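You operate a simulated robot arm through the tools that you are given. There is no shell and no other tool. Be economical: measure what you need, move in short steps, check, and stop when the job is done.

You are at the controls of a simulated robot arm. One attempt, no reset.

Task
Pour about 80 ml from the jug into the cup under the tank lid.
Fine: loosen the lid knob and swing the lid open; put the jug back, swing the lid closed and tighten the knob. Set down upright: jug. Where these are worked on the way, their far stop is far enough and under half their travel is too little: lid knob, tank lid.

Only the result counts: the job must be done as asked and must still hold three seconds after the hand-in. Knocking over, shifting, dropping, spilling or breaking anything else fails it. A push-on lid holds only when it is set on centred and level and pressed home; a screw cap is set on level and turned clockwise until tight.

Robot
A 6-joint arm with a two-finger gripper on a trunk, on a base that drives. Base frame: it is fixed to the floor where the robot stands at the start and does not move with it; the origin is under the middle of the robot, x ahead of it, y to its left, z up. Lengths are in mm, angles in degrees, forces in N, time in s.
With the tool pointing down near the work surface it reaches from about 100 to 660 mm from the robot's upright axis, wherever it stands. Its first joint turns from -166.0 to 166.0 degrees. Places, roughly: cup [700, 100, 1200]; jug [1000, 1000, 500]; lid knob [700, 0, 1300]; tank lid [700, 0, 1300]. Payload 1.57 kg.
Tool frame: the origin (TCP) lies between the finger pads and is the grasp point; the fingertips stand 21 mm ahead of it; z points along the fingers, y is the line along which they close. The gripper opens to 70 mm. The gripper's body begins 50 mm behind the TCP.
Orientation is that of the tool frame in the base frame, as a unit quaternion [x, y, z, w]. With the fingers straight down and closing along the base's y, the tool's x points along the base's -x, its y along +y and its z along -z.

Tools
- The arm moves only by the tool play_rows. Its argument "moves" is a list of rows, each a list of 3 entries, a list of its own where there are three numbers: the shift along the base's x, y, z in m, then the turn, a rotation vector about the base's x, y, z in degrees, then the finger opening in m, from 0 to 0.07. In form: [[[x, y, z], [ax, ay, az], hand], ...]. A call has 1 to 20 rows; each row shifts and turns the commanded pose from where the row before left it. A row lasts 0.2 s, in which the tool goes at most 50 mm and 8.6 degrees; a call with a longer step from one row to the next is refused whole, and so is a gripper value outside its range. Where a pose cannot be reached the arm comes as near as it can. A force on the tool above 70 N (or 10 N above the force at the start of the call, whichever is more), or a blocked arm, ends the call early, and 0.2 s more pass. The fingers move at their own pace and stop on an object; they squeeze with about 21 N. The grip force told is the motor's: it shows also when the fingers shut on nothing. Time passes only in rows, and 0.2 s behind the last, so rows that do not move let the fingers close. It gives the time, the measured TCP pose, the force on the tool (base axes), the opening and the grip force at its end, in the units of the frame above (readings bear some noise), with the torque about the TCP (base axes, N m) and any sound that the robot's microphone picked up, and new pictures: "views" is both (left out), scene, wrist or none.
- Cameras (640 x 400 px; columns grow to the right, rows downward): "scene" is now at [40.1, 131.5, 1505.8]; the picture's right is [-0.12, -0.99, 0.00], its down [-0.48, 0.06, -0.88] and it looks along [0.87, -0.10, -0.48] (base axes); focal length 254 px, centre (320, 200). "wrist" rides on the gripper at [79, 4, -81] in the tool frame; the picture's right is [-0.05, 1.00, 0.00], its down [-0.67, -0.03, -0.74] and it looks along [-0.74, -0.04, 0.67] (tool axes); focal length 256 px, centre (320, 200). There is no depth. A picture from a camera that has moved, and an enlarged one, comes with that camera's place and axes in the base frame and with its lens. The place of the scene camera against the robot may be out by one fixed shift of up to 25 mm in any direction.
- steer(legs): drives the robot by 1 to 6 legs, each [ahead, left, turn to the left] in mm, mm and degrees, along the robot's own axes; the way and the turn of a leg run together, so that a leg with both is an arc; at most 1500 mm and 180 degrees a leg. The arm and the cameras ride along, it lands a little off, and it stops where it bumps. It gives what a move gives, and a new picture of the scene camera.
- head_to(pan, tilt): turns the head with the scene camera to pan (to the left, within 155 degrees either way) and tilt (down, from -29 to 69), counted from straight ahead of the robot. It gives what a move gives, and a new picture of the scene camera.
- inspect(camera, box): a new picture of the part [left, top, right, bottom] of that camera's present view, enlarged. No time passes.
- finish_job(): hands the job in; it is judged then, once.

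Go step by step. Nothing tells you exact positions but the pictures and the camera data: compare them with the known pose of the tool, close in by small moves and look again before you grip or let go. The budget is 120 turns and 260 pictures, counting those below and the enlarged ones. Unless the task says otherwise, let go and move clear before handing in, and close with one line.

The tools are called after "Call:" as name(argument=value, ...) on one line, values as JSON. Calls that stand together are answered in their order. play_rows: Moves the arm, as the interface text tells. Its arguments: {"type":"object","properties":{"moves":{"type":"array"},"views":{"type":"string","enum":["both","scene","wrist","none"]}},"required":["moves"]} The other tools are called the same way: steer (legs) drives the base; head_to (pan, tilt) turns the head that bears the scene camera; inspect (camera, box) takes an enlarged picture of a part of a camera's view; finish_job () hands the job in.

At the start:

```text
time_s: 0.0
eef_pos: [325.2, -49.8, 998.9]
orientation: [0.0, 1.0, 0.0, 0.001]
wrist_force: [0.1, -0.1, 0.0]
ft_torque: [-0.01, -0.03, -0.03]
opening: 69.9
finger_force: 0.0
robot x, y, heading: [-1.5, 0.0, -0.0]
head pan, tilt: [-6.7, 28.8]
```

scene: 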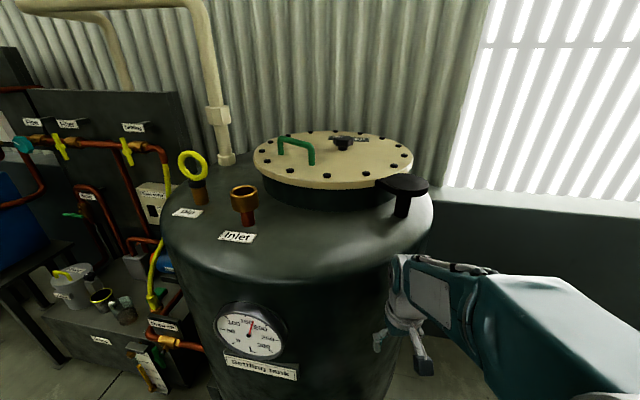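
wrist: 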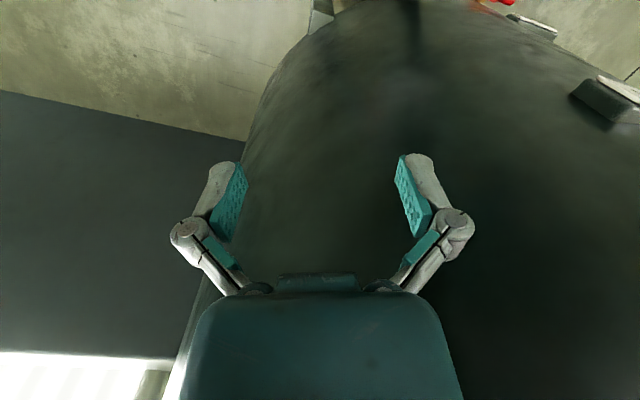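

I see the settling tank with its beige lid (green handle, black knob), a brass inlet cup, and a bench low on the left with some vessels. I'll enlarge the lid and the bench first.

Call:
inspect(camera="scene", box=[160, 110, 450, 290])

Call:
inspect(camera="scene", box=[0, 220, 240, 370])

```text
2.21 times, centred on (305, 200) of scene
camera zoom: at [40.1, 131.5, 1505.8], right [-0.12, -0.99, 0.0], down [-0.48, 0.06, -0.88], along [0.87, -0.1, -0.48], focal length 560 px, centre (353, 200)
```

zoom: 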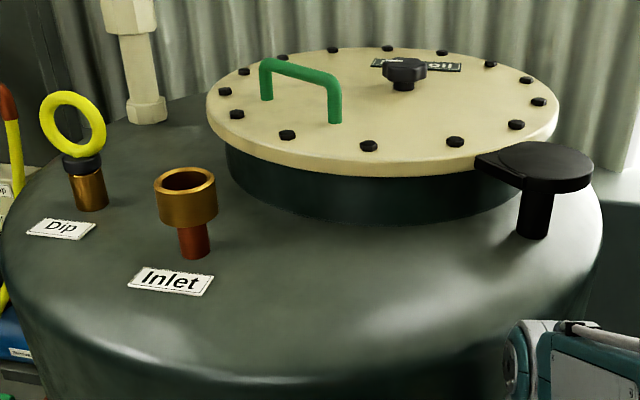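

```text
2.67 times, centred on (120, 295) of scene
camera zoom: at [40.1, 131.5, 1505.8], right [-0.12, -0.99, 0.0], down [-0.48, 0.06, -0.88], along [0.87, -0.1, -0.48], focal length 677 px, centre (853, -53)
```

zoom: 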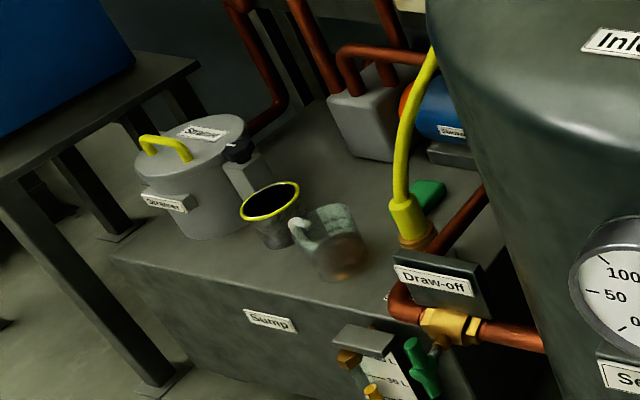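

The lid carries a black knob next to a label, a green handle, and there's a black post with a disc at its edge. I'll look closer at these and at the jug.

Call:
inspect(camera="scene", box=[260, 120, 440, 230])

Call:
inspect(camera="scene", box=[315, 125, 379, 165])

Call:
inspect(camera="scene", box=[80, 275, 160, 325])

```text
3.56 times, centred on (350, 175) of scene
camera zoom: at [40.1, 131.5, 1505.8], right [-0.12, -0.99, 0.0], down [-0.48, 0.06, -0.88], along [0.87, -0.1, -0.48], focal length 903 px, centre (213, 289)
```

zoom: 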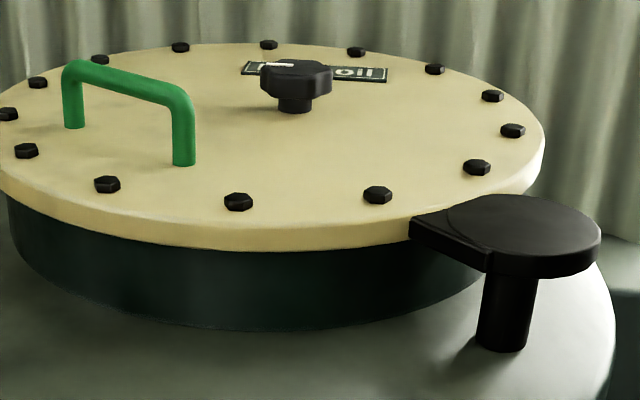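

```text
10.00 times, centred on (347, 145) of scene
camera zoom: at [40.1, 131.5, 1505.8], right [-0.12, -0.99, 0.0], down [-0.48, 0.06, -0.88], along [0.87, -0.1, -0.48], focal length 2539 px, centre (50, 750)
```

zoom: 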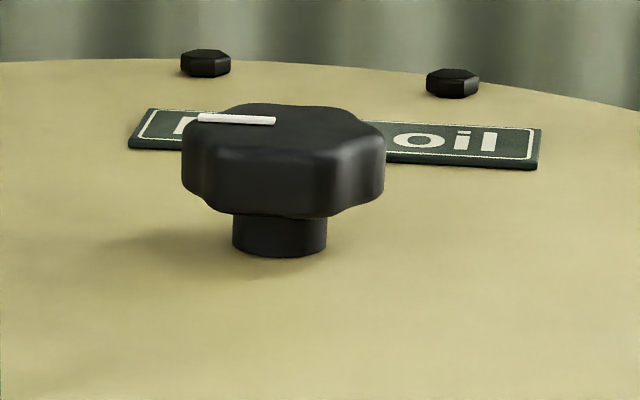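

```text
8.00 times, centred on (120, 300) of scene
camera zoom: at [40.1, 131.5, 1505.8], right [-0.12, -0.99, 0.0], down [-0.48, 0.06, -0.88], along [0.87, -0.1, -0.48], focal length 2031 px, centre (1920, -600)
```

zoom: 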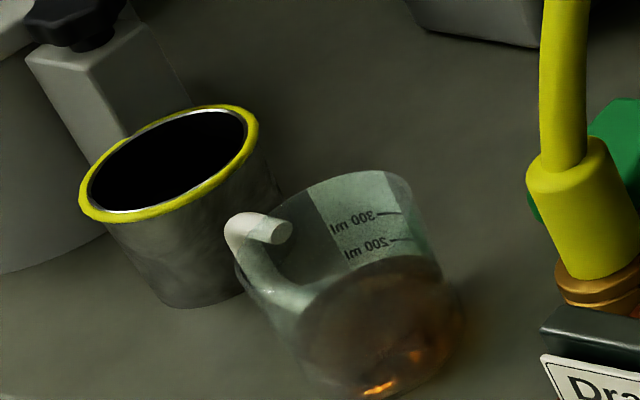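

The knob sits near x≈730, y≈-15, z≈1310, and the lid seems to swing about the black post near (480,-90). I'll raise the arm first so it clears the tank.

Call:
play_rows(moves=[[[-0.01, 0, 0.045], [0, 0, 0], 0.07], [[0, 0, 0.045], [0, 0, 0], 0.07], [[0, 0, 0.045], [0, 0, 0], 0.07], [[0, 0, 0.045], [0, 0, 0], 0.07], [[0, 0, 0.045], [0, 0, 0], 0.07], [[0, 0, 0.045], [0, 0, 0], 0.07], [[0, 0, 0.045], [0, 0, 0], 0.07], [[0, 0, 0.045], [0, 0, 0], 0.07], [[0, 0, 0.045], [0, 0, 0], 0.07], [[0, 0, 0.025], [0, 0, 0], 0.07]])

```text
time_s: 2.2
eef_pos: [316.6, -48.7, 1370.1]
orientation: [0.0, 1.0, -0.001, 0.001]
wrist_force: [0.8, -0.3, -0.9]
ft_torque: [-0.04, -0.01, 0.0]
opening: 70.0
finger_force: 0.1
out of reach, approached as far as the arm can: row 9, 10
robot x, y, heading: [-2.7, -1.1, 0.2]
head pan, tilt: [-6.7, 28.8]
camera scene: at [40.1, 131.5, 1505.8], right [-0.12, -0.99, 0.0], down [-0.48, 0.06, -0.88], along [0.87, -0.1, -0.48], focal length 254 px, centre (320, 200)
camera wrist: at [236.7, -46.8, 1449.8], right [0.05, 1.0, 0.0], down [0.66, -0.03, 0.75], along [0.75, -0.04, -0.67], focal length 256 px, centre (320, 200)
```

scene: 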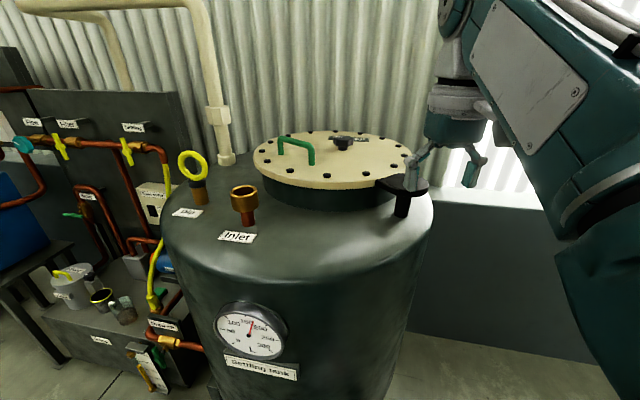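
wrist: 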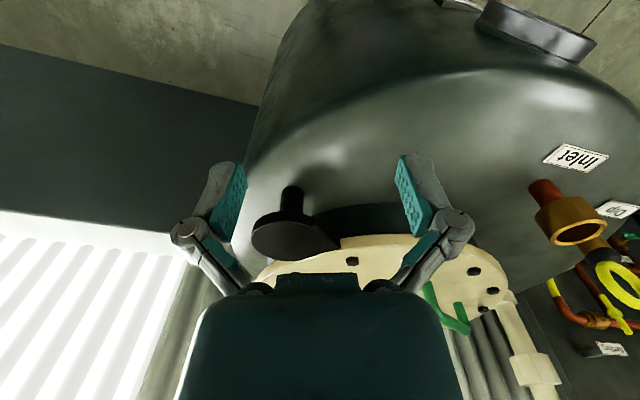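

The disc of the post triangulates to about (477,-92,1290), so the scene camera agrees well. I'll reach forward over the lid to see how far the arm gets.

Call:
play_rows(moves=[[[0.04, 0, 0], [0, 0, 0], 0.07], [[0.04, 0, 0], [0, 0, 0], 0.07], [[0.04, 0.005, 0], [0, 0, 0], 0.07], [[0.04, 0.005, 0], [0, 0, 0], 0.07], [[0.04, 0.005, 0], [0, 0, 0], 0.07], [[0.04, 0.005, 0], [0, 0, 0], 0.07], [[0.04, 0.01, 0], [0, 0, 0], 0.07]])

```text
time_s: 3.8
eef_pos: [551.4, -20.4, 1294.8]
orientation: [0.001, 1.0, 0.0, 0.005]
wrist_force: [-6.1, -3.7, 23.7]
ft_torque: [-0.43, 0.19, -0.17]
opening: 70.3
finger_force: 0.3
out of reach, approached as far as the arm can: row 2, 3, 4, 5, 6, 7
robot x, y, heading: [-0.3, 1.9, -0.2]
head pan, tilt: [-6.7, 28.8]
camera scene: at [39.2, 131.1, 1505.9], right [-0.12, -0.99, 0.0], down [-0.48, 0.06, -0.88], along [0.87, -0.1, -0.48], focal length 254 px, centre (320, 200)
camera wrist: at [471.6, -17.9, 1374.4], right [0.05, 1.0, 0.0], down [0.66, -0.04, 0.75], along [0.75, -0.04, -0.66], focal length 256 px, centre (320, 200)
```

scene: 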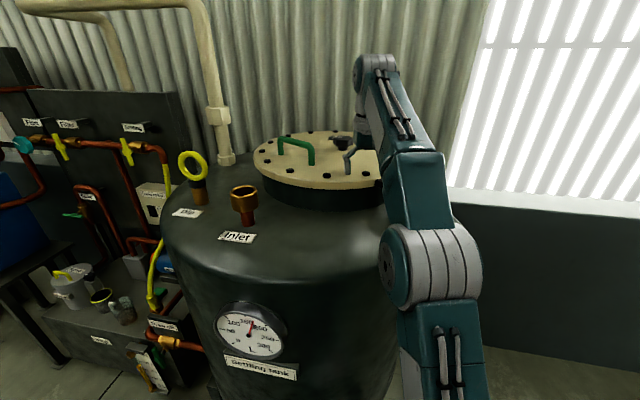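
wrist: 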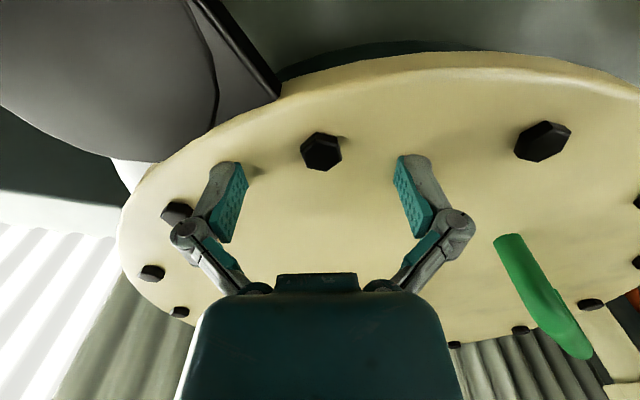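

The arm sank onto the lid (top at about z 1274) because it ran out of reach. I'll back off, then drive closer.

Call:
play_rows(moves=[[[-0.03, 0, 0.03], [0, 0, 0], 0.07], [[-0.04, 0, 0.02], [0, 0, 0], 0.07], [[-0.04, 0, 0.02], [0, 0, 0], 0.07], [[-0.04, 0, 0.0], [0, 0, 0], 0.07], [[-0.04, 0, 0], [0, 0, 0], 0.07], [[-0.04, 0, 0], [0, 0, 0], 0.07]], views="none")

Call:
head_to(pan=0, tilt=65)

```text
time_s: 5.2
eef_pos: [318.7, -19.1, 1355.8]
orientation: [0.001, 1.0, -0.001, 0.0]
wrist_force: [0.2, 0.1, -0.8]
ft_torque: [0.0, 0.03, -0.04]
opening: 70.1
finger_force: 0.0
out of reach, approached as far as the arm can: row 1
robot x, y, heading: [2.6, -1.9, 0.1]
head pan, tilt: [-6.7, 28.8]
```

```text
time_s: 6.2
eef_pos: [320.2, -19.0, 1356.7]
orientation: [0.0, 1.0, -0.001, -0.001]
wrist_force: [0.5, 0.5, 0.3]
ft_torque: [0.01, 0.01, 0.02]
opening: 69.8
finger_force: 0.1
robot x, y, heading: [-1.8, 0.0, -0.2]
head pan, tilt: [0.0, 65.0]
camera scene: at [10.5, 142.2, 1456.2], right [0.0, -1.0, 0.0], down [-0.91, 0.0, -0.42], along [0.42, 0.0, -0.91], focal length 254 px, centre (320, 200)
```

scene: 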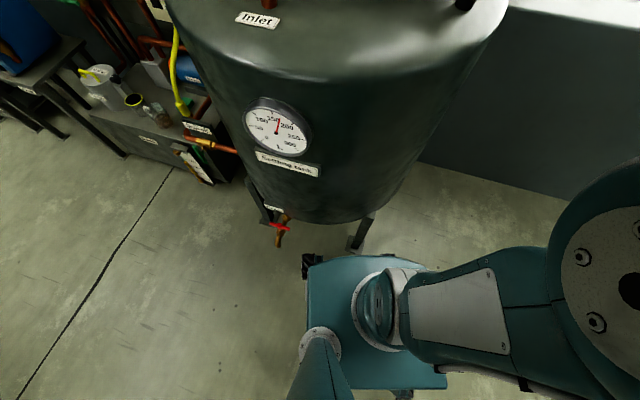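

I'm judging how much room the base has in front of it under the tank.

Call:
inspect(camera="scene", box=[220, 170, 460, 320])

Call:
steer(legs=[[60, 0, 0]])

```text
2.67 times, centred on (340, 245) of scene
camera zoom: at [10.5, 142.2, 1456.2], right [0.0, -1.0, 0.0], down [-0.91, 0.0, -0.42], along [0.42, 0.0, -0.91], focal length 677 px, centre (267, 80)
```

zoom: 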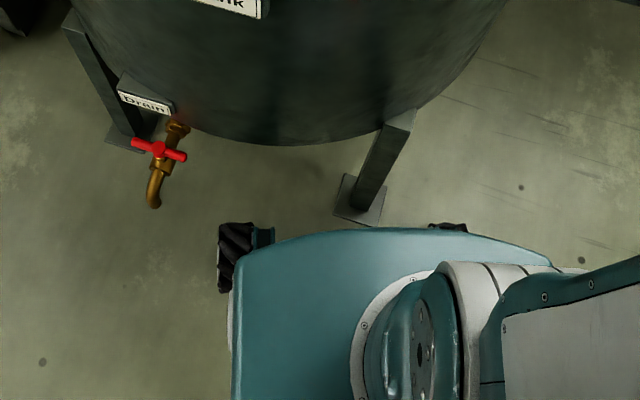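

```text
time_s: 7.2
eef_pos: [379.3, -17.9, 1356.5]
orientation: [0.0, 1.0, 0.0, 0.0]
wrist_force: [-0.6, 0.1, 1.2]
ft_torque: [0.03, -0.02, 0.02]
opening: 69.9
finger_force: 0.0
robot x, y, heading: [60.2, 1.5, -0.2]
head pan, tilt: [0.0, 65.0]
camera scene: at [69.7, 142.3, 1456.2], right [0.0, -1.0, 0.0], down [-0.91, 0.0, -0.42], along [0.42, 0.0, -0.91], focal length 254 px, centre (320, 200)
```

scene: 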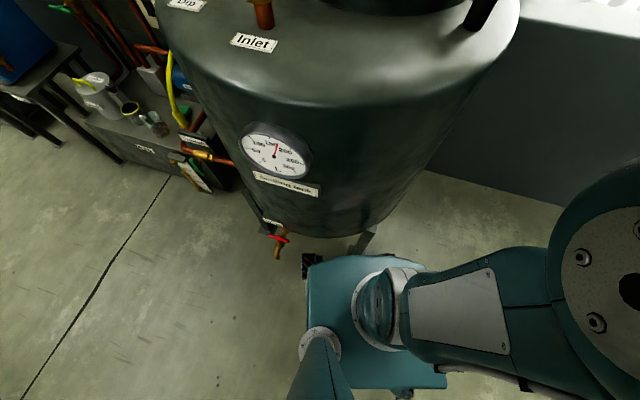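

The tank is about 340 in radius around (700,110), on legs, so the knob is best reached from its right-front side. I'll back off and shift right, then look.

Call:
steer(legs=[[-160, 0, 0], [0, -480, 0]])

Call:
head_to(pan=10, tilt=35)

```text
time_s: 11.1
eef_pos: [223.4, -500.6, 1355.1]
orientation: [-0.001, 1.0, -0.001, 0.0]
wrist_force: [-0.1, -0.1, 0.9]
ft_torque: [-0.04, 0.0, 0.01]
opening: 70.1
finger_force: 0.2
robot x, y, heading: [-94.3, -489.7, -0.1]
head pan, tilt: [0.0, 65.0]
camera scene: at [-86.5, -339.6, 1455.8], right [0.0, -1.0, 0.0], down [-0.91, 0.0, -0.42], along [0.42, 0.0, -0.91], focal length 254 px, centre (320, 200)
```

scene: 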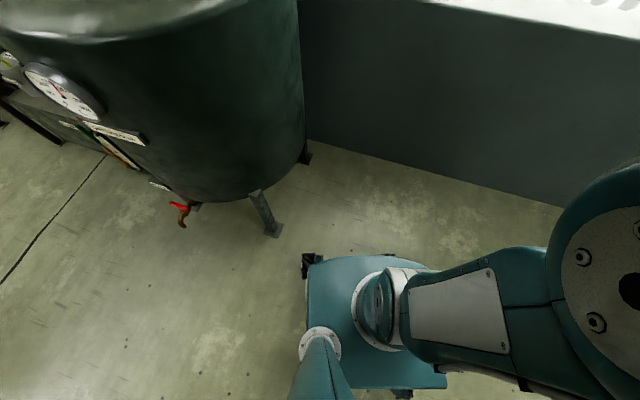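

```text
time_s: 12.0
eef_pos: [223.5, -504.2, 1356.0]
orientation: [-0.001, 1.0, 0.001, 0.001]
wrist_force: [0.4, 0.2, 0.1]
ft_torque: [0.0, -0.01, -0.01]
opening: 70.1
finger_force: 0.0
robot x, y, heading: [-96.6, -484.5, 0.1]
head pan, tilt: [10.0, 35.0]
camera scene: at [-60.5, -328.4, 1496.0], right [0.18, -0.98, 0.0], down [-0.57, -0.1, -0.82], along [0.81, 0.14, -0.57], focal length 254 px, centre (320, 200)
```

scene: 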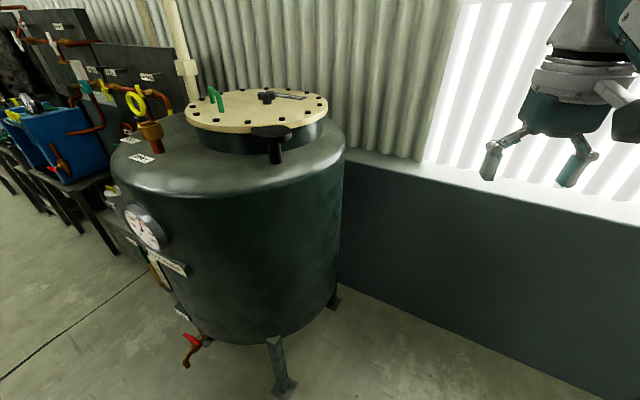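

Legs are at about (375,-66) and (885,-236); there's room beside the tank with my left side toward it. I'll turn 24° right and move in to about (490,-405).

Call:
steer(legs=[[0, 0, -24], [504, 312, 0]])

Call:
head_to(pan=70, tilt=35)

```text
time_s: 16.6
eef_pos: [771.0, -580.0, 1357.8]
orientation: [0.207, 0.978, 0.001, 0.0]
wrist_force: [-0.4, 0.6, -0.6]
ft_torque: [0.01, -0.03, 0.01]
opening: 70.0
finger_force: 0.1
robot x, y, heading: [488.8, -428.0, -23.7]
head pan, tilt: [10.0, 35.0]
camera scene: at [581.5, -321.8, 1500.4], right [-0.24, -0.97, -0.02], down [-0.55, 0.15, -0.82], along [0.8, -0.19, -0.57], focal length 254 px, centre (320, 200)
```

scene: 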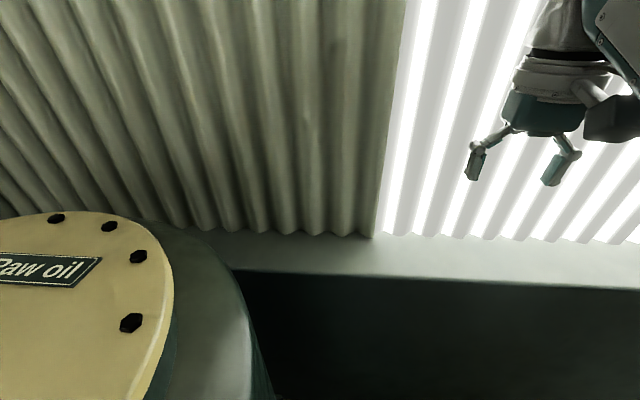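

```text
time_s: 17.9
eef_pos: [776.4, -562.5, 1357.9]
orientation: [0.205, 0.979, -0.006, 0.0]
wrist_force: [0.0, 1.0, 0.2]
ft_torque: [-0.03, 0.0, -0.04]
opening: 69.9
finger_force: 0.1
robot x, y, heading: [491.8, -428.0, -23.7]
head pan, tilt: [70.0, 35.0]
camera scene: at [560.6, -225.3, 1498.2], right [0.72, -0.69, 0.0], down [-0.39, -0.41, -0.82], along [0.57, 0.6, -0.57], focal length 254 px, centre (320, 200)
```

scene: 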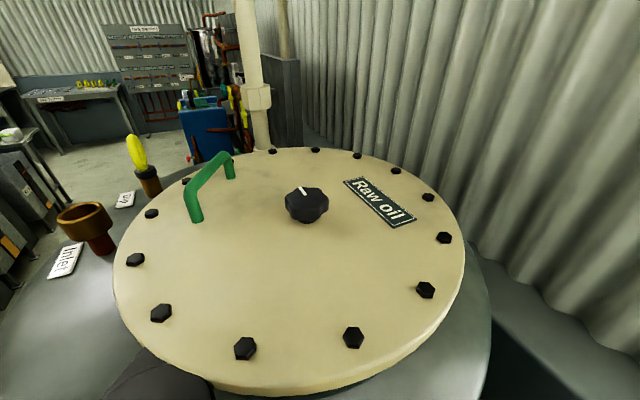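

The knob shows clearly at about (740,-9,1305), but my camera mast on the left would block the arm. I'll back away, turn around so the tank is on my right, and come back in.

Call:
steer(legs=[[0, -150, 0], [0, 0, -180], [0, -150, 0]])

Call:
head_to(pan=-85, tilt=30)

```text
time_s: 27.6
eef_pos: [197.2, -298.1, 1358.3]
orientation: [0.979, -0.203, 0.001, -0.006]
wrist_force: [0.9, 1.6, 0.5]
ft_torque: [-0.1, -0.01, 0.02]
opening: 69.8
finger_force: 0.1
robot x, y, heading: [486.7, -429.5, 156.6]
head pan, tilt: [70.0, 35.0]
camera scene: at [427.0, -673.4, 1495.6], right [-0.73, 0.69, 0.0], down [0.4, 0.42, -0.82], along [-0.56, -0.59, -0.58], focal length 254 px, centre (320, 200)
```

scene: 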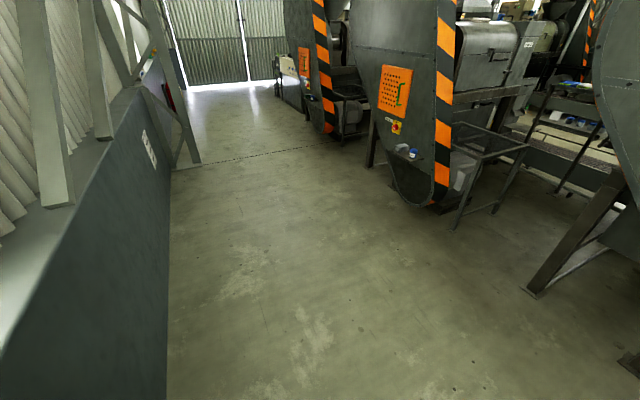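

```text
time_s: 30.0
eef_pos: [198.4, -297.9, 1357.1]
orientation: [0.979, -0.203, 0.0, -0.005]
wrist_force: [-0.3, 0.9, 0.2]
ft_torque: [0.0, -0.01, -0.01]
opening: 70.0
finger_force: 0.1
robot x, y, heading: [485.6, -432.1, 156.8]
head pan, tilt: [-85.0, 30.0]
camera scene: at [516.0, -523.9, 1503.8], right [0.95, -0.32, 0.0], down [-0.16, -0.47, -0.87], along [0.27, 0.82, -0.5], focal length 254 px, centre (320, 200)
```

scene: 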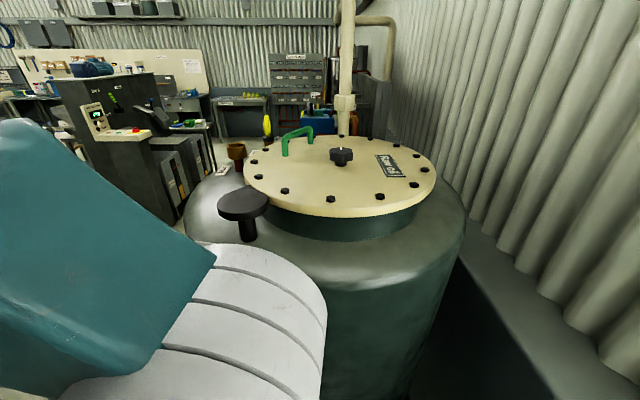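

Good view from here. Now I sweep the arm clockwise toward the lid at safe height, tool turning with it.

Call:
play_rows(moves=[[[0.0214, 0.0387, 0], [0, 0, -8], 0.07], [[0.0266, 0.0353, 0], [0, 0, -8], 0.07], [[0.0313, 0.0313, 0], [0, 0, -8], 0.07], [[0.0353, 0.0266, 0], [0, 0, -8], 0.07], [[0.0387, 0.0214, 0], [0, 0, -8], 0.07], [[0.0413, 0.0159, 0], [0, 0, -8], 0.07], [[0.0431, 0.01, 0], [0, 0, -8], 0.07], [[0.044, 0.0038, 0], [0, 0, -8], 0.07], [[0.0442, -0.0023, 0], [0, 0, -8], 0.07], [[0.0434, -0.0084, 0], [0, 0, -8], 0.07], [[0.0418, -0.0144, 0], [0, 0, -8], 0.07], [[0.0394, -0.0201, 0], [0, 0, -8], 0.07]])

```text
time_s: 32.6
eef_pos: [649.2, -158.8, 1358.2]
orientation: [-0.504, 0.864, -0.003, 0.004]
wrist_force: [-0.5, 0.1, -0.9]
ft_torque: [-0.01, -0.03, 0.04]
opening: 69.7
finger_force: 0.1
robot x, y, heading: [488.1, -430.3, 156.6]
head pan, tilt: [-85.0, 30.0]
camera scene: at [517.1, -523.7, 1503.8], right [0.95, -0.32, 0.0], down [-0.16, -0.47, -0.87], along [0.27, 0.82, -0.5], focal length 254 px, centre (320, 200)
camera wrist: at [606.9, -226.6, 1438.3], right [-0.84, 0.54, -0.01], down [0.35, 0.56, 0.75], along [0.41, 0.63, -0.66], focal length 256 px, centre (320, 200)
```

scene: 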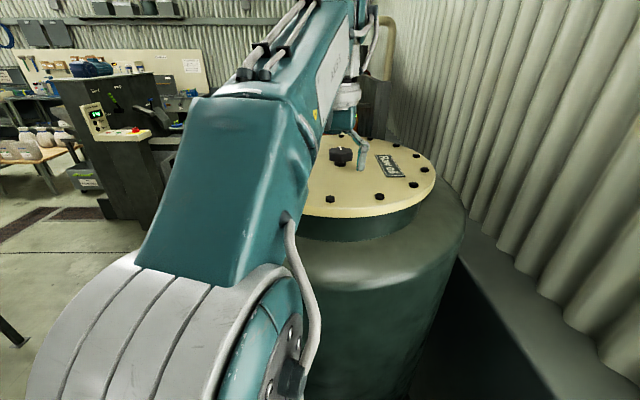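
wrist: 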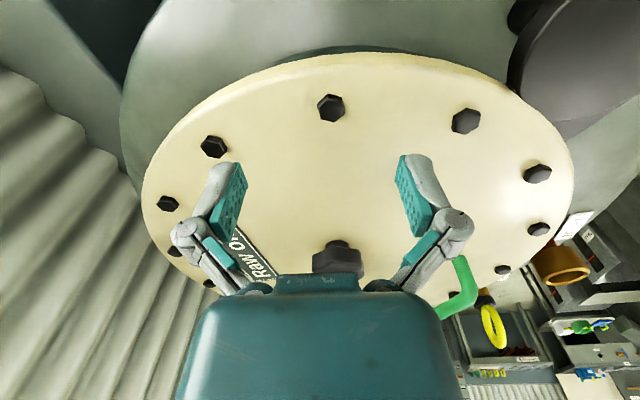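

The wrist camera puts the knob near (733,-3). I'll go to just above it.

Call:
play_rows(moves=[[[0.0215, 0.038, -0.003], [0, 0, 0], 0.07], [[0.0215, 0.038, -0.004], [0, 0, 0], 0.07], [[0.0215, 0.038, -0.004], [0, 0, 0], 0.07], [[0.0215, 0.038, -0.004], [0, 0, 0], 0.07], [[0, 0, 0], [0, 0, 0], 0.07]])

```text
time_s: 33.8
eef_pos: [728.7, -15.4, 1326.7]
orientation: [-0.505, 0.863, -0.001, 0.007]
wrist_force: [-9.2, -1.9, 22.4]
ft_torque: [0.34, 0.7, 0.11]
opening: 70.6
finger_force: 0.0
out of reach, approached as far as the arm can: row 3, 4
robot x, y, heading: [487.0, -429.9, 156.6]
head pan, tilt: [-85.0, 30.0]
camera scene: at [515.4, -524.5, 1503.9], right [0.95, -0.32, 0.0], down [-0.16, -0.47, -0.87], along [0.27, 0.82, -0.5], focal length 254 px, centre (320, 200)
camera wrist: at [685.7, -85.5, 1406.5], right [-0.84, 0.54, -0.01], down [0.35, 0.56, 0.75], along [0.41, 0.63, -0.66], focal length 256 px, centre (320, 200)
```

scene: 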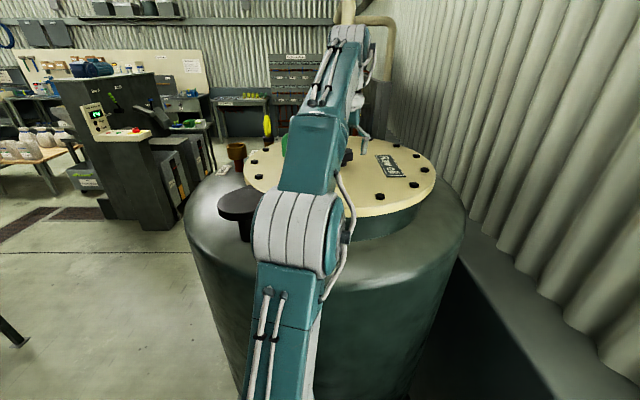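
wrist: 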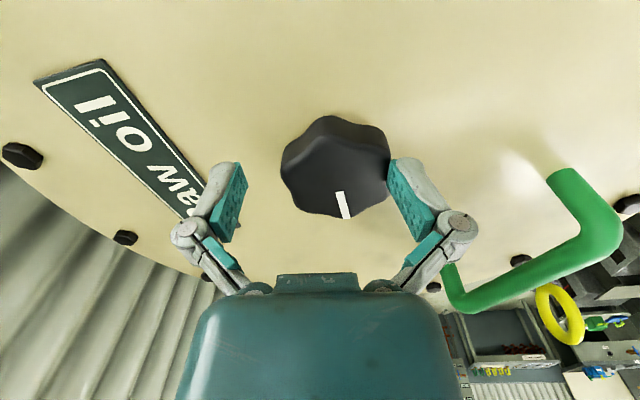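

A finger is resting on the knob's rim; the knob centre is at about (726,-9). I'll lift slightly, recentre, and look.

Call:
play_rows(moves=[[[-0.003, -0.004, 0.008], [0, 0, 0], 0.07], [[-0.001, 0.008, 0], [0, 0, 0], 0.07], [[0, 0, 0], [0, 0, 0], 0.07]], views="wrist")

```text
time_s: 34.6
eef_pos: [724.9, -13.2, 1325.6]
orientation: [-0.504, 0.864, -0.002, 0.005]
wrist_force: [-0.1, -0.4, -0.4]
ft_torque: [0.0, 0.07, -0.03]
opening: 70.2
finger_force: 0.1
out of reach, approached as far as the arm can: row 1, 2
robot x, y, heading: [486.9, -426.4, 156.5]
head pan, tilt: [-85.0, 30.0]
camera wrist: at [681.9, -82.4, 1405.7], right [-0.84, 0.54, -0.01], down [0.35, 0.56, 0.75], along [0.41, 0.63, -0.66], focal length 256 px, centre (320, 200)
```

wrist: 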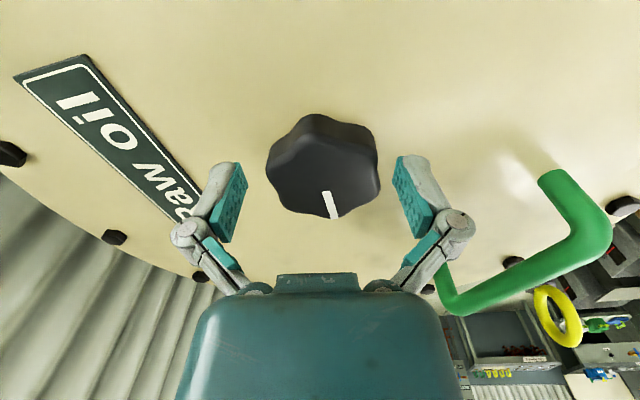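

The knob is now centred between the fingers. I'll go down around it and close.

Call:
play_rows(moves=[[[0.001, 0.001, -0.008], [0, 0, 0], 0.07], [[0.001, 0.001, -0.008], [0, 0, 0], 0.07], [[0, 0, -0.006], [0, 0, 0], 0.07], [[0, 0, 0], [0, 0, 0], 0.05], [[0, 0, 0], [0, 0, 0], 0.04], [[0, 0, 0], [0, 0, 0], 0.04]], views="wrist")

```text
time_s: 36.0
eef_pos: [724.9, -10.9, 1304.0]
orientation: [-0.504, 0.863, -0.003, 0.004]
wrist_force: [-9.9, 5.7, 7.6]
ft_torque: [0.21, 0.38, 0.06]
opening: 52.1
finger_force: 31.8
robot x, y, heading: [486.7, -430.5, 156.5]
head pan, tilt: [-85.0, 30.0]
camera wrist: at [681.0, -80.8, 1384.3], right [-0.84, 0.54, -0.01], down [0.35, 0.56, 0.75], along [0.41, 0.63, -0.66], focal length 256 px, centre (320, 200)
```

wrist: 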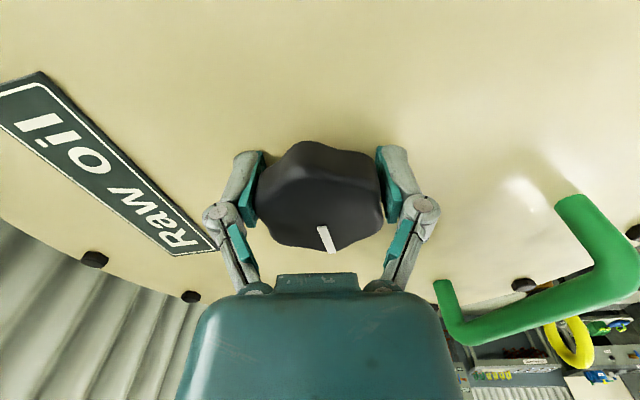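

The knob is gripped (52 mm). Now turn it counter-clockwise to loosen.

Call:
play_rows(moves=[[[0, 0, 0], [0, 0, 8], 0.04], [[0, 0, 0], [0, 0, 8], 0.04], [[0, 0, 0], [0, 0, 8], 0.04], [[0, 0, 0], [0, 0, 8], 0.04], [[0, 0, 0], [0, 0, 8], 0.04], [[0, 0, 0], [0, 0, 8], 0.04]], views="wrist")

```text
time_s: 37.4
eef_pos: [728.8, -14.6, 1303.3]
orientation: [0.812, -0.584, 0.002, -0.006]
wrist_force: [23.8, 11.8, 22.1]
ft_torque: [0.32, -0.41, -0.19]
opening: 52.0
finger_force: 32.3
robot x, y, heading: [487.9, -427.8, 156.3]
head pan, tilt: [-85.0, 30.0]
camera wrist: at [749.8, -92.2, 1384.0], right [-0.96, -0.27, -0.01], down [-0.19, 0.64, 0.75], along [-0.19, 0.72, -0.66], focal length 256 px, centre (320, 200)
```

wrist: 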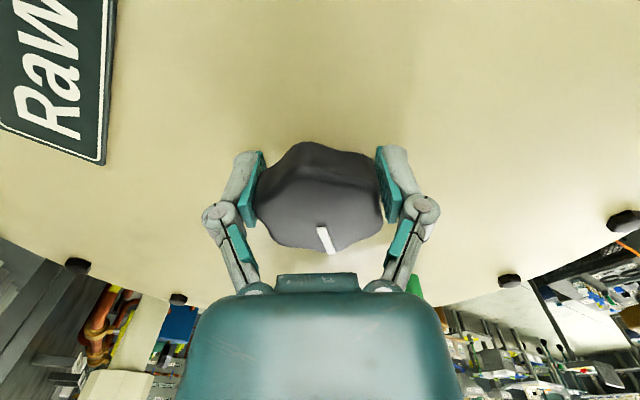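

The knob turns with the hand, so I continue counter-clockwise.

Call:
play_rows(moves=[[[0.001, 0, 0], [0, 0, 8], 0.04], [[0.001, 0, 0], [0, 0, 8], 0.04], [[0, 0, 0], [0, 0, 8], 0.04], [[0, 0, 0], [0, 0, 8], 0.04], [[0, 0, 0], [0, 0, 8], 0.04], [[0, 0, 0], [0, 0, 8], 0.04]], views="wrist")

```text
time_s: 38.8
eef_pos: [729.2, -11.5, 1300.8]
orientation: [0.979, -0.203, -0.001, -0.004]
wrist_force: [9.7, 9.1, -5.1]
ft_torque: [0.02, 0.13, -0.99]
opening: 53.3
finger_force: 32.0
robot x, y, heading: [486.5, -430.8, 156.5]
head pan, tilt: [-85.0, 30.0]
camera wrist: at [800.1, -48.8, 1382.0], right [-0.45, -0.9, -0.01], down [-0.6, 0.29, 0.75], along [-0.67, 0.34, -0.66], focal length 256 px, centre (320, 200)
```

wrist: 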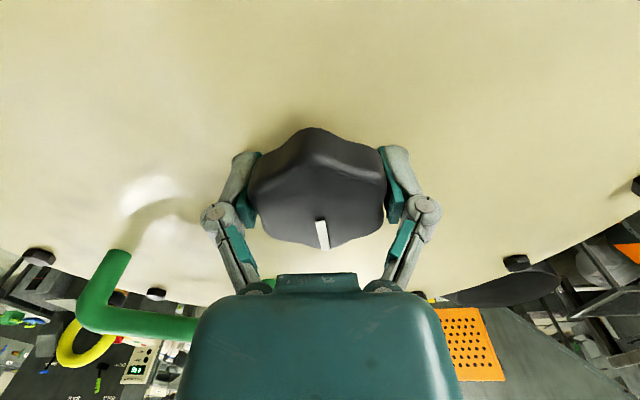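

The torque rose and the fingers slipped a bit, so the knob is at its stop after about 90°. I release and lift clear.

Call:
play_rows(moves=[[[0, 0, 0], [0, 0, -3], 0.07], [[0, 0, 0], [0, 0, 0], 0.07], [[0, 0, 0.012], [0, 0, 0], 0.07], [[-0.003, -0.008, 0.012], [0, 0, 0], 0.07], [[-0.015, -0.03, 0.012], [0, 0, 0], 0.07]], views="both")

```text
time_s: 40.0
eef_pos: [707.6, -54.3, 1341.0]
orientation: [0.973, -0.229, 0.0, -0.007]
wrist_force: [0.6, -0.5, -0.3]
ft_torque: [0.01, 0.01, -0.01]
opening: 69.9
finger_force: 0.1
robot x, y, heading: [487.2, -430.0, 156.6]
head pan, tilt: [-85.0, 30.0]
camera scene: at [515.9, -525.7, 1503.7], right [0.95, -0.32, 0.0], down [-0.16, -0.47, -0.87], along [0.28, 0.82, -0.5], focal length 254 px, centre (320, 200)
camera wrist: at [777.4, -96.9, 1420.9], right [-0.49, -0.87, -0.01], down [-0.58, 0.32, 0.75], along [-0.65, 0.38, -0.66], focal length 256 px, centre (320, 200)
```

scene: 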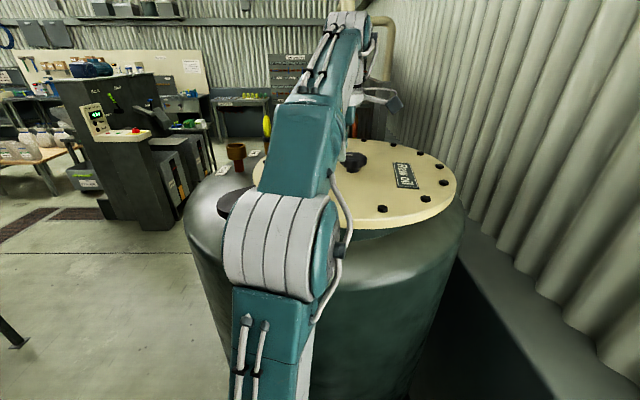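
wrist: 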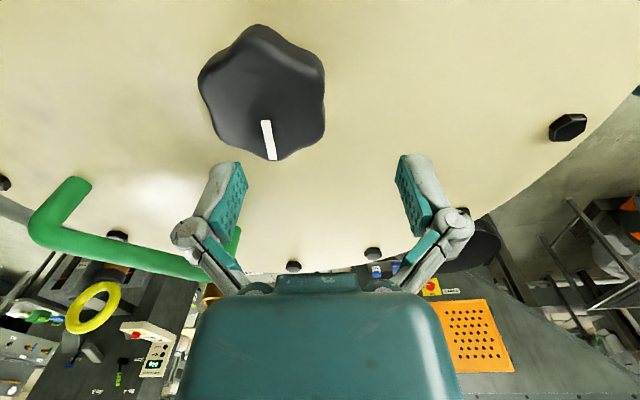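

The lid has already swung a few degrees clockwise on its own; the knob is now near (743,-48). This spot would be in the lid's way, so I fold the arm back and will return to the front.

Call:
play_rows(moves=[[[-0.0195, -0.0345, 0.003], [0, 0, 0], 0.07], [[-0.0195, -0.0345, 0.006], [0, 0, 0], 0.07], [[-0.0195, -0.0345, 0.006], [0, 0, 0], 0.07], [[-0.0394, 0.0201, 0], [0, 0, 0], 0.07], [[-0.0418, 0.0144, 0], [0, 0, 0], 0.07], [[-0.0434, 0.0084, 0], [0, 0, 0], 0.07], [[-0.0442, 0.0023, 0], [0, 0, 0], 0.07], [[-0.044, -0.0038, 0], [0, 0, 0], 0.07], [[-0.0431, -0.01, 0], [0, 0, 0], 0.07], [[-0.0413, -0.0159, 0], [0, 0, 0], 0.07], [[-0.0387, -0.0214, 0], [0, 0, 0], 0.07], [[-0.0353, -0.0266, 0], [0, 0, 0], 0.07], [[-0.0313, -0.0313, 0], [0, 0, 0], 0.07], [[-0.0266, -0.0353, 0], [0, 0, 0], 0.07], [[-0.0214, -0.0387, 0], [0, 0, 0], 0.07]], views="scene")

```text
time_s: 43.2
eef_pos: [200.2, -292.3, 1352.8]
orientation: [0.974, -0.229, 0.001, -0.005]
wrist_force: [-0.1, 0.8, -0.4]
ft_torque: [-0.01, -0.02, 0.02]
opening: 69.9
finger_force: 0.0
robot x, y, heading: [489.8, -430.0, 156.7]
head pan, tilt: [-85.0, 30.0]
camera scene: at [515.5, -525.0, 1503.8], right [0.95, -0.32, 0.0], down [-0.16, -0.47, -0.87], along [0.27, 0.82, -0.5], focal length 254 px, centre (320, 200)
```

scene: 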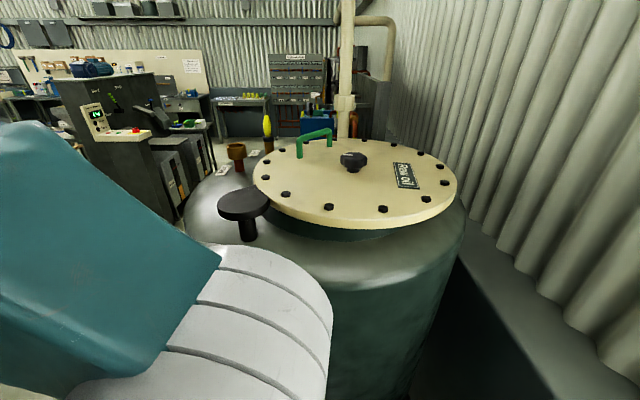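

Confirmed. Driving back to the front, facing the tank.

Call:
steer(legs=[[0, 150, 0], [520, 0, 0], [0, 0, -156.7], [0, 350, 0], [110, 0, 0]])

Call:
head_to(pan=-10, tilt=22)

```text
time_s: 56.2
eef_pos: [348.3, 4.9, 1353.4]
orientation: [0.003, 1.0, -0.004, 0.001]
wrist_force: [-0.3, -0.4, 0.2]
ft_torque: [0.06, 0.0, -0.01]
opening: 70.1
finger_force: 0.1
robot x, y, heading: [30.6, 6.0, 2.8]
head pan, tilt: [-85.0, 30.0]
camera scene: at [-13.0, 53.5, 1504.0], right [-0.99, -0.13, 0.0], down [-0.07, 0.5, -0.87], along [0.12, -0.86, -0.5], focal length 254 px, centre (320, 200)
```

scene: 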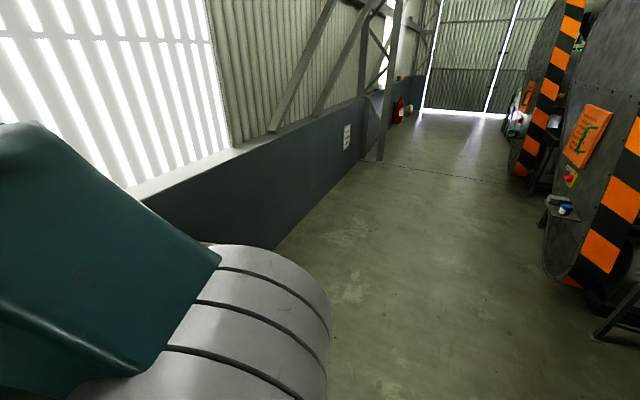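

```text
time_s: 57.7
eef_pos: [348.6, 7.6, 1352.9]
orientation: [0.004, 1.0, -0.006, 0.001]
wrist_force: [0.8, -0.5, -0.6]
ft_torque: [0.0, 0.0, 0.03]
opening: 70.1
finger_force: 0.1
robot x, y, heading: [34.2, 7.5, 2.8]
head pan, tilt: [-10.0, 22.0]
camera scene: at [66.9, 133.1, 1516.6], right [-0.13, -0.99, 0.0], down [-0.37, 0.05, -0.93], along [0.92, -0.12, -0.38], focal length 254 px, centre (320, 200)
```

scene: 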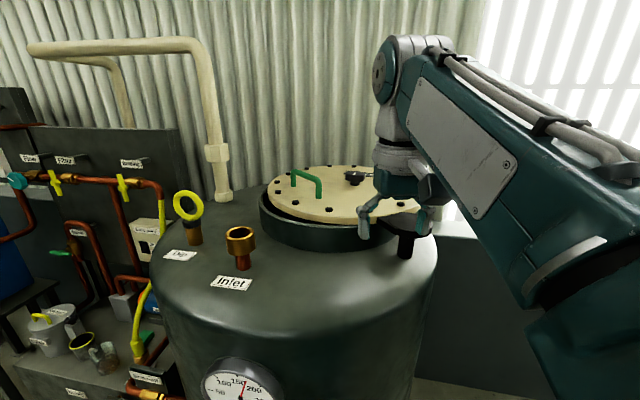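

The lid shows the opening a little. The handle runs radially from the post, from about (674,54) to (753,118), bar top at z≈1320. I'll move 30 mm closer, close and tilt the tool forward for reach.

Call:
steer(legs=[[35, 0, -2.8]])

Call:
play_rows(moves=[[[0, 0, 0.01], [0, -8, 0], 0.0], [[0, 0.01, 0.01], [0, -8, 0], 0.0], [[0, 0.02, 0.01], [0, -8, 0], 0.0], [[0.02, 0.02, 0.01], [0, -8, 0], 0.0], [[0.03, 0.02, 0.0], [0, -8, 0], 0.0], [[0.03, 0.01, 0], [0, -8, 0], 0.0], [[0.03, 0.01, 0], [0, 0, 0], 0.0], [[0.03, 0.01, 0], [0, 0, 0], 0.0]])

```text
time_s: 58.5
eef_pos: [383.4, -7.8, 1354.2]
orientation: [0.028, 1.0, -0.006, 0.0]
wrist_force: [0.0, -0.2, 0.6]
ft_torque: [0.02, -0.02, 0.0]
opening: 70.0
finger_force: 0.1
robot x, y, heading: [69.0, 4.9, 0.1]
head pan, tilt: [-10.0, 22.0]
camera scene: at [108.4, 132.2, 1516.7], right [-0.18, -0.98, 0.0], down [-0.37, 0.07, -0.93], along [0.91, -0.16, -0.38], focal length 254 px, centre (320, 200)
```

scene: 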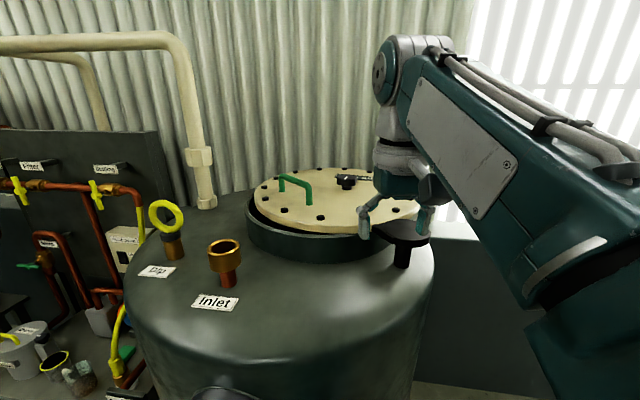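

```text
time_s: 60.3
eef_pos: [523.7, 92.9, 1392.9]
orientation: [0.028, 0.913, 0.006, 0.408]
wrist_force: [-0.8, -0.3, 0.3]
ft_torque: [0.03, 0.02, 0.01]
opening: 0.2
finger_force: 20.6
robot x, y, heading: [64.6, 5.5, -0.2]
head pan, tilt: [-10.0, 22.0]
camera scene: at [108.6, 133.3, 1516.6], right [-0.18, -0.98, 0.0], down [-0.37, 0.06, -0.93], along [0.91, -0.16, -0.37], focal length 254 px, centre (320, 200)
camera wrist: at [411.3, 99.8, 1388.0], right [0.08, 0.99, 0.07], down [-0.11, -0.06, 0.99], along [0.99, -0.09, 0.11], focal length 256 px, centre (320, 200)
```

scene: 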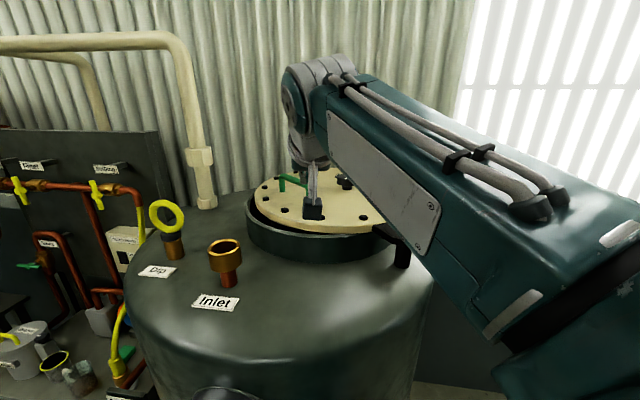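
wrist: 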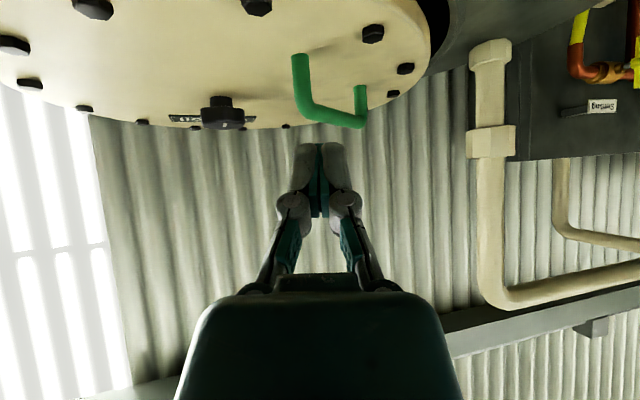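

I'll bring the closed fingers down just left of the handle at about (665,118,1310).

Call:
play_rows(moves=[[[0.03, 0.012, -0.003], [0, 0, 0], 0.0], [[0.035, 0.01, -0.005], [0, 0, 0], 0.0], [[0.035, 0.005, -0.01], [0, 0, 0], 0.0], [[0.035, 0, -0.015], [0, 0, 0], 0.0], [[0.005, 0, -0.018], [0, 0, 0], 0.0], [[0, 0, -0.018], [0, 0, 0], 0.0]])

```text
time_s: 61.7
eef_pos: [664.8, 119.9, 1323.9]
orientation: [0.028, 0.913, 0.007, 0.408]
wrist_force: [0.6, -0.1, 0.2]
ft_torque: [0.03, 0.01, -0.01]
opening: 0.0
finger_force: 21.5
robot x, y, heading: [67.9, 5.8, -0.2]
head pan, tilt: [-10.0, 22.0]
camera scene: at [109.4, 133.1, 1516.6], right [-0.18, -0.98, 0.0], down [-0.37, 0.07, -0.93], along [0.91, -0.16, -0.38], focal length 254 px, centre (320, 200)
camera wrist: at [552.5, 128.0, 1319.2], right [0.08, 0.99, 0.07], down [-0.11, -0.06, 0.99], along [0.99, -0.09, 0.11], focal length 256 px, centre (320, 200)
```

scene: 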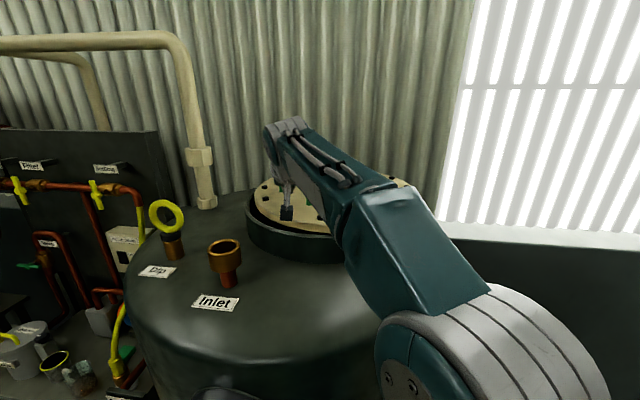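
wrist: 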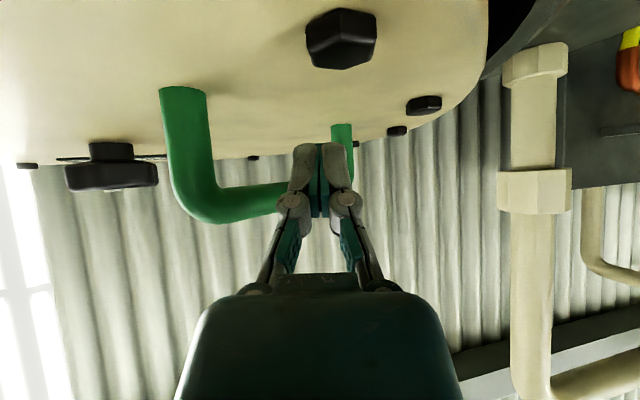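

The fingers are beside the bar. I'll go 12 mm lower and start pushing along the arc about the post.

Call:
play_rows(moves=[[[0, 0, -0.013], [0, 0, 0], 0.0], [[0.0177, -0.0172, 0], [0, 0, -2], 0.0], [[0.0162, -0.0186, 0], [0, 0, -3], 0.0], [[0.0145, -0.02, 0], [0, 0, -3], 0.0], [[0.0126, -0.0212, 0], [0, 0, -3], 0.0], [[0.0108, -0.0222, 0], [0, 0, -3], 0.0]])

```text
time_s: 63.1
eef_pos: [735.5, 19.1, 1311.9]
orientation: [0.139, 0.902, -0.043, 0.405]
wrist_force: [0.1, -0.2, 0.4]
ft_torque: [0.01, -0.02, 0.01]
opening: 0.0
finger_force: 21.0
robot x, y, heading: [68.9, 9.4, -0.0]
head pan, tilt: [-10.0, 22.0]
camera scene: at [109.7, 132.1, 1516.6], right [-0.18, -0.98, 0.0], down [-0.37, 0.07, -0.93], along [0.91, -0.16, -0.38], focal length 254 px, centre (320, 200)
camera wrist: at [629.6, 53.4, 1306.5], right [0.32, 0.94, 0.07], down [-0.12, -0.04, 0.99], along [0.94, -0.33, 0.11], focal length 256 px, centre (320, 200)
```

scene: 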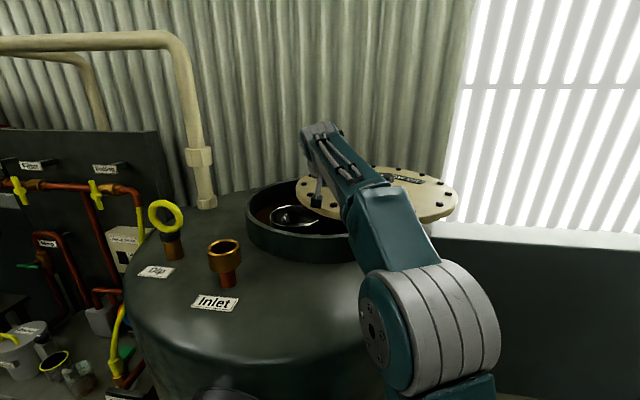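
wrist: 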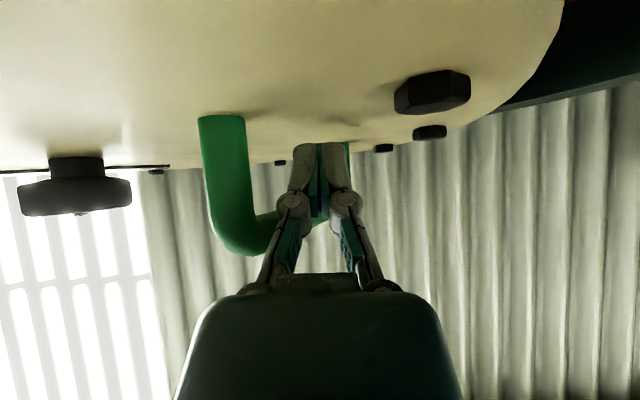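

Working well: the lid swings freely and a metal bowl-like cup shows inside the opening. I continue along the arc.

Call:
play_rows(moves=[[[0.0088, -0.0231, 0], [0, 0, -4], 0.0], [[0.0068, -0.0237, 0], [0, 0, -4], 0.0], [[0.0047, -0.0243, 0], [0, 0, -4], 0.0], [[0.0025, -0.0245, 0], [0, 0, -4], 0.0], [[0.0004, -0.0247, 0], [0, 0, -4], 0.0], [[-0.0018, -0.0246, 0], [0, 0, -4], 0.0], [[-0.0039, -0.0244, 0], [0, 0, -4], 0.0]])

```text
time_s: 64.7
eef_pos: [754.5, -153.2, 1310.0]
orientation: [0.354, 0.842, -0.14, 0.383]
wrist_force: [-0.1, 0.2, -0.5]
ft_torque: [0.04, -0.03, 0.01]
opening: 0.1
finger_force: 21.3
robot x, y, heading: [67.3, 5.2, -0.1]
head pan, tilt: [-10.0, 22.0]
camera scene: at [110.0, 131.3, 1516.7], right [-0.18, -0.98, 0.0], down [-0.37, 0.07, -0.93], along [0.91, -0.16, -0.38], focal length 254 px, centre (320, 200)
camera wrist: at [677.2, -71.0, 1306.0], right [0.73, 0.68, 0.07], down [-0.13, 0.03, 0.99], along [0.68, -0.73, 0.11], focal length 256 px, centre (320, 200)
```

scene: 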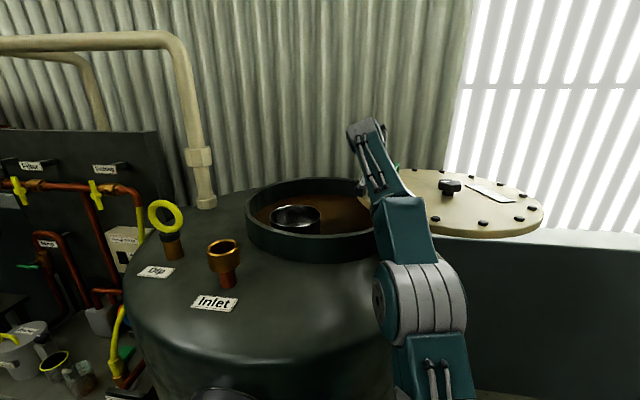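
wrist: 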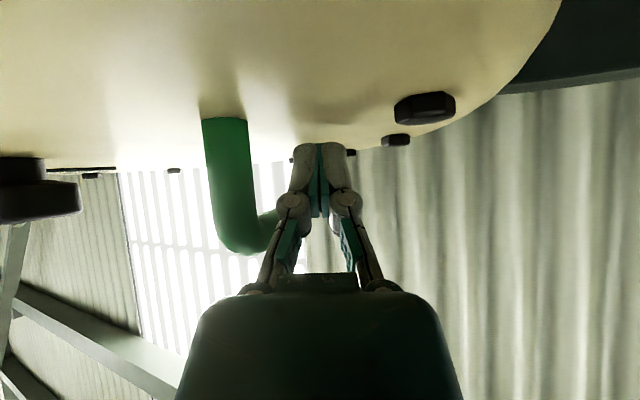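

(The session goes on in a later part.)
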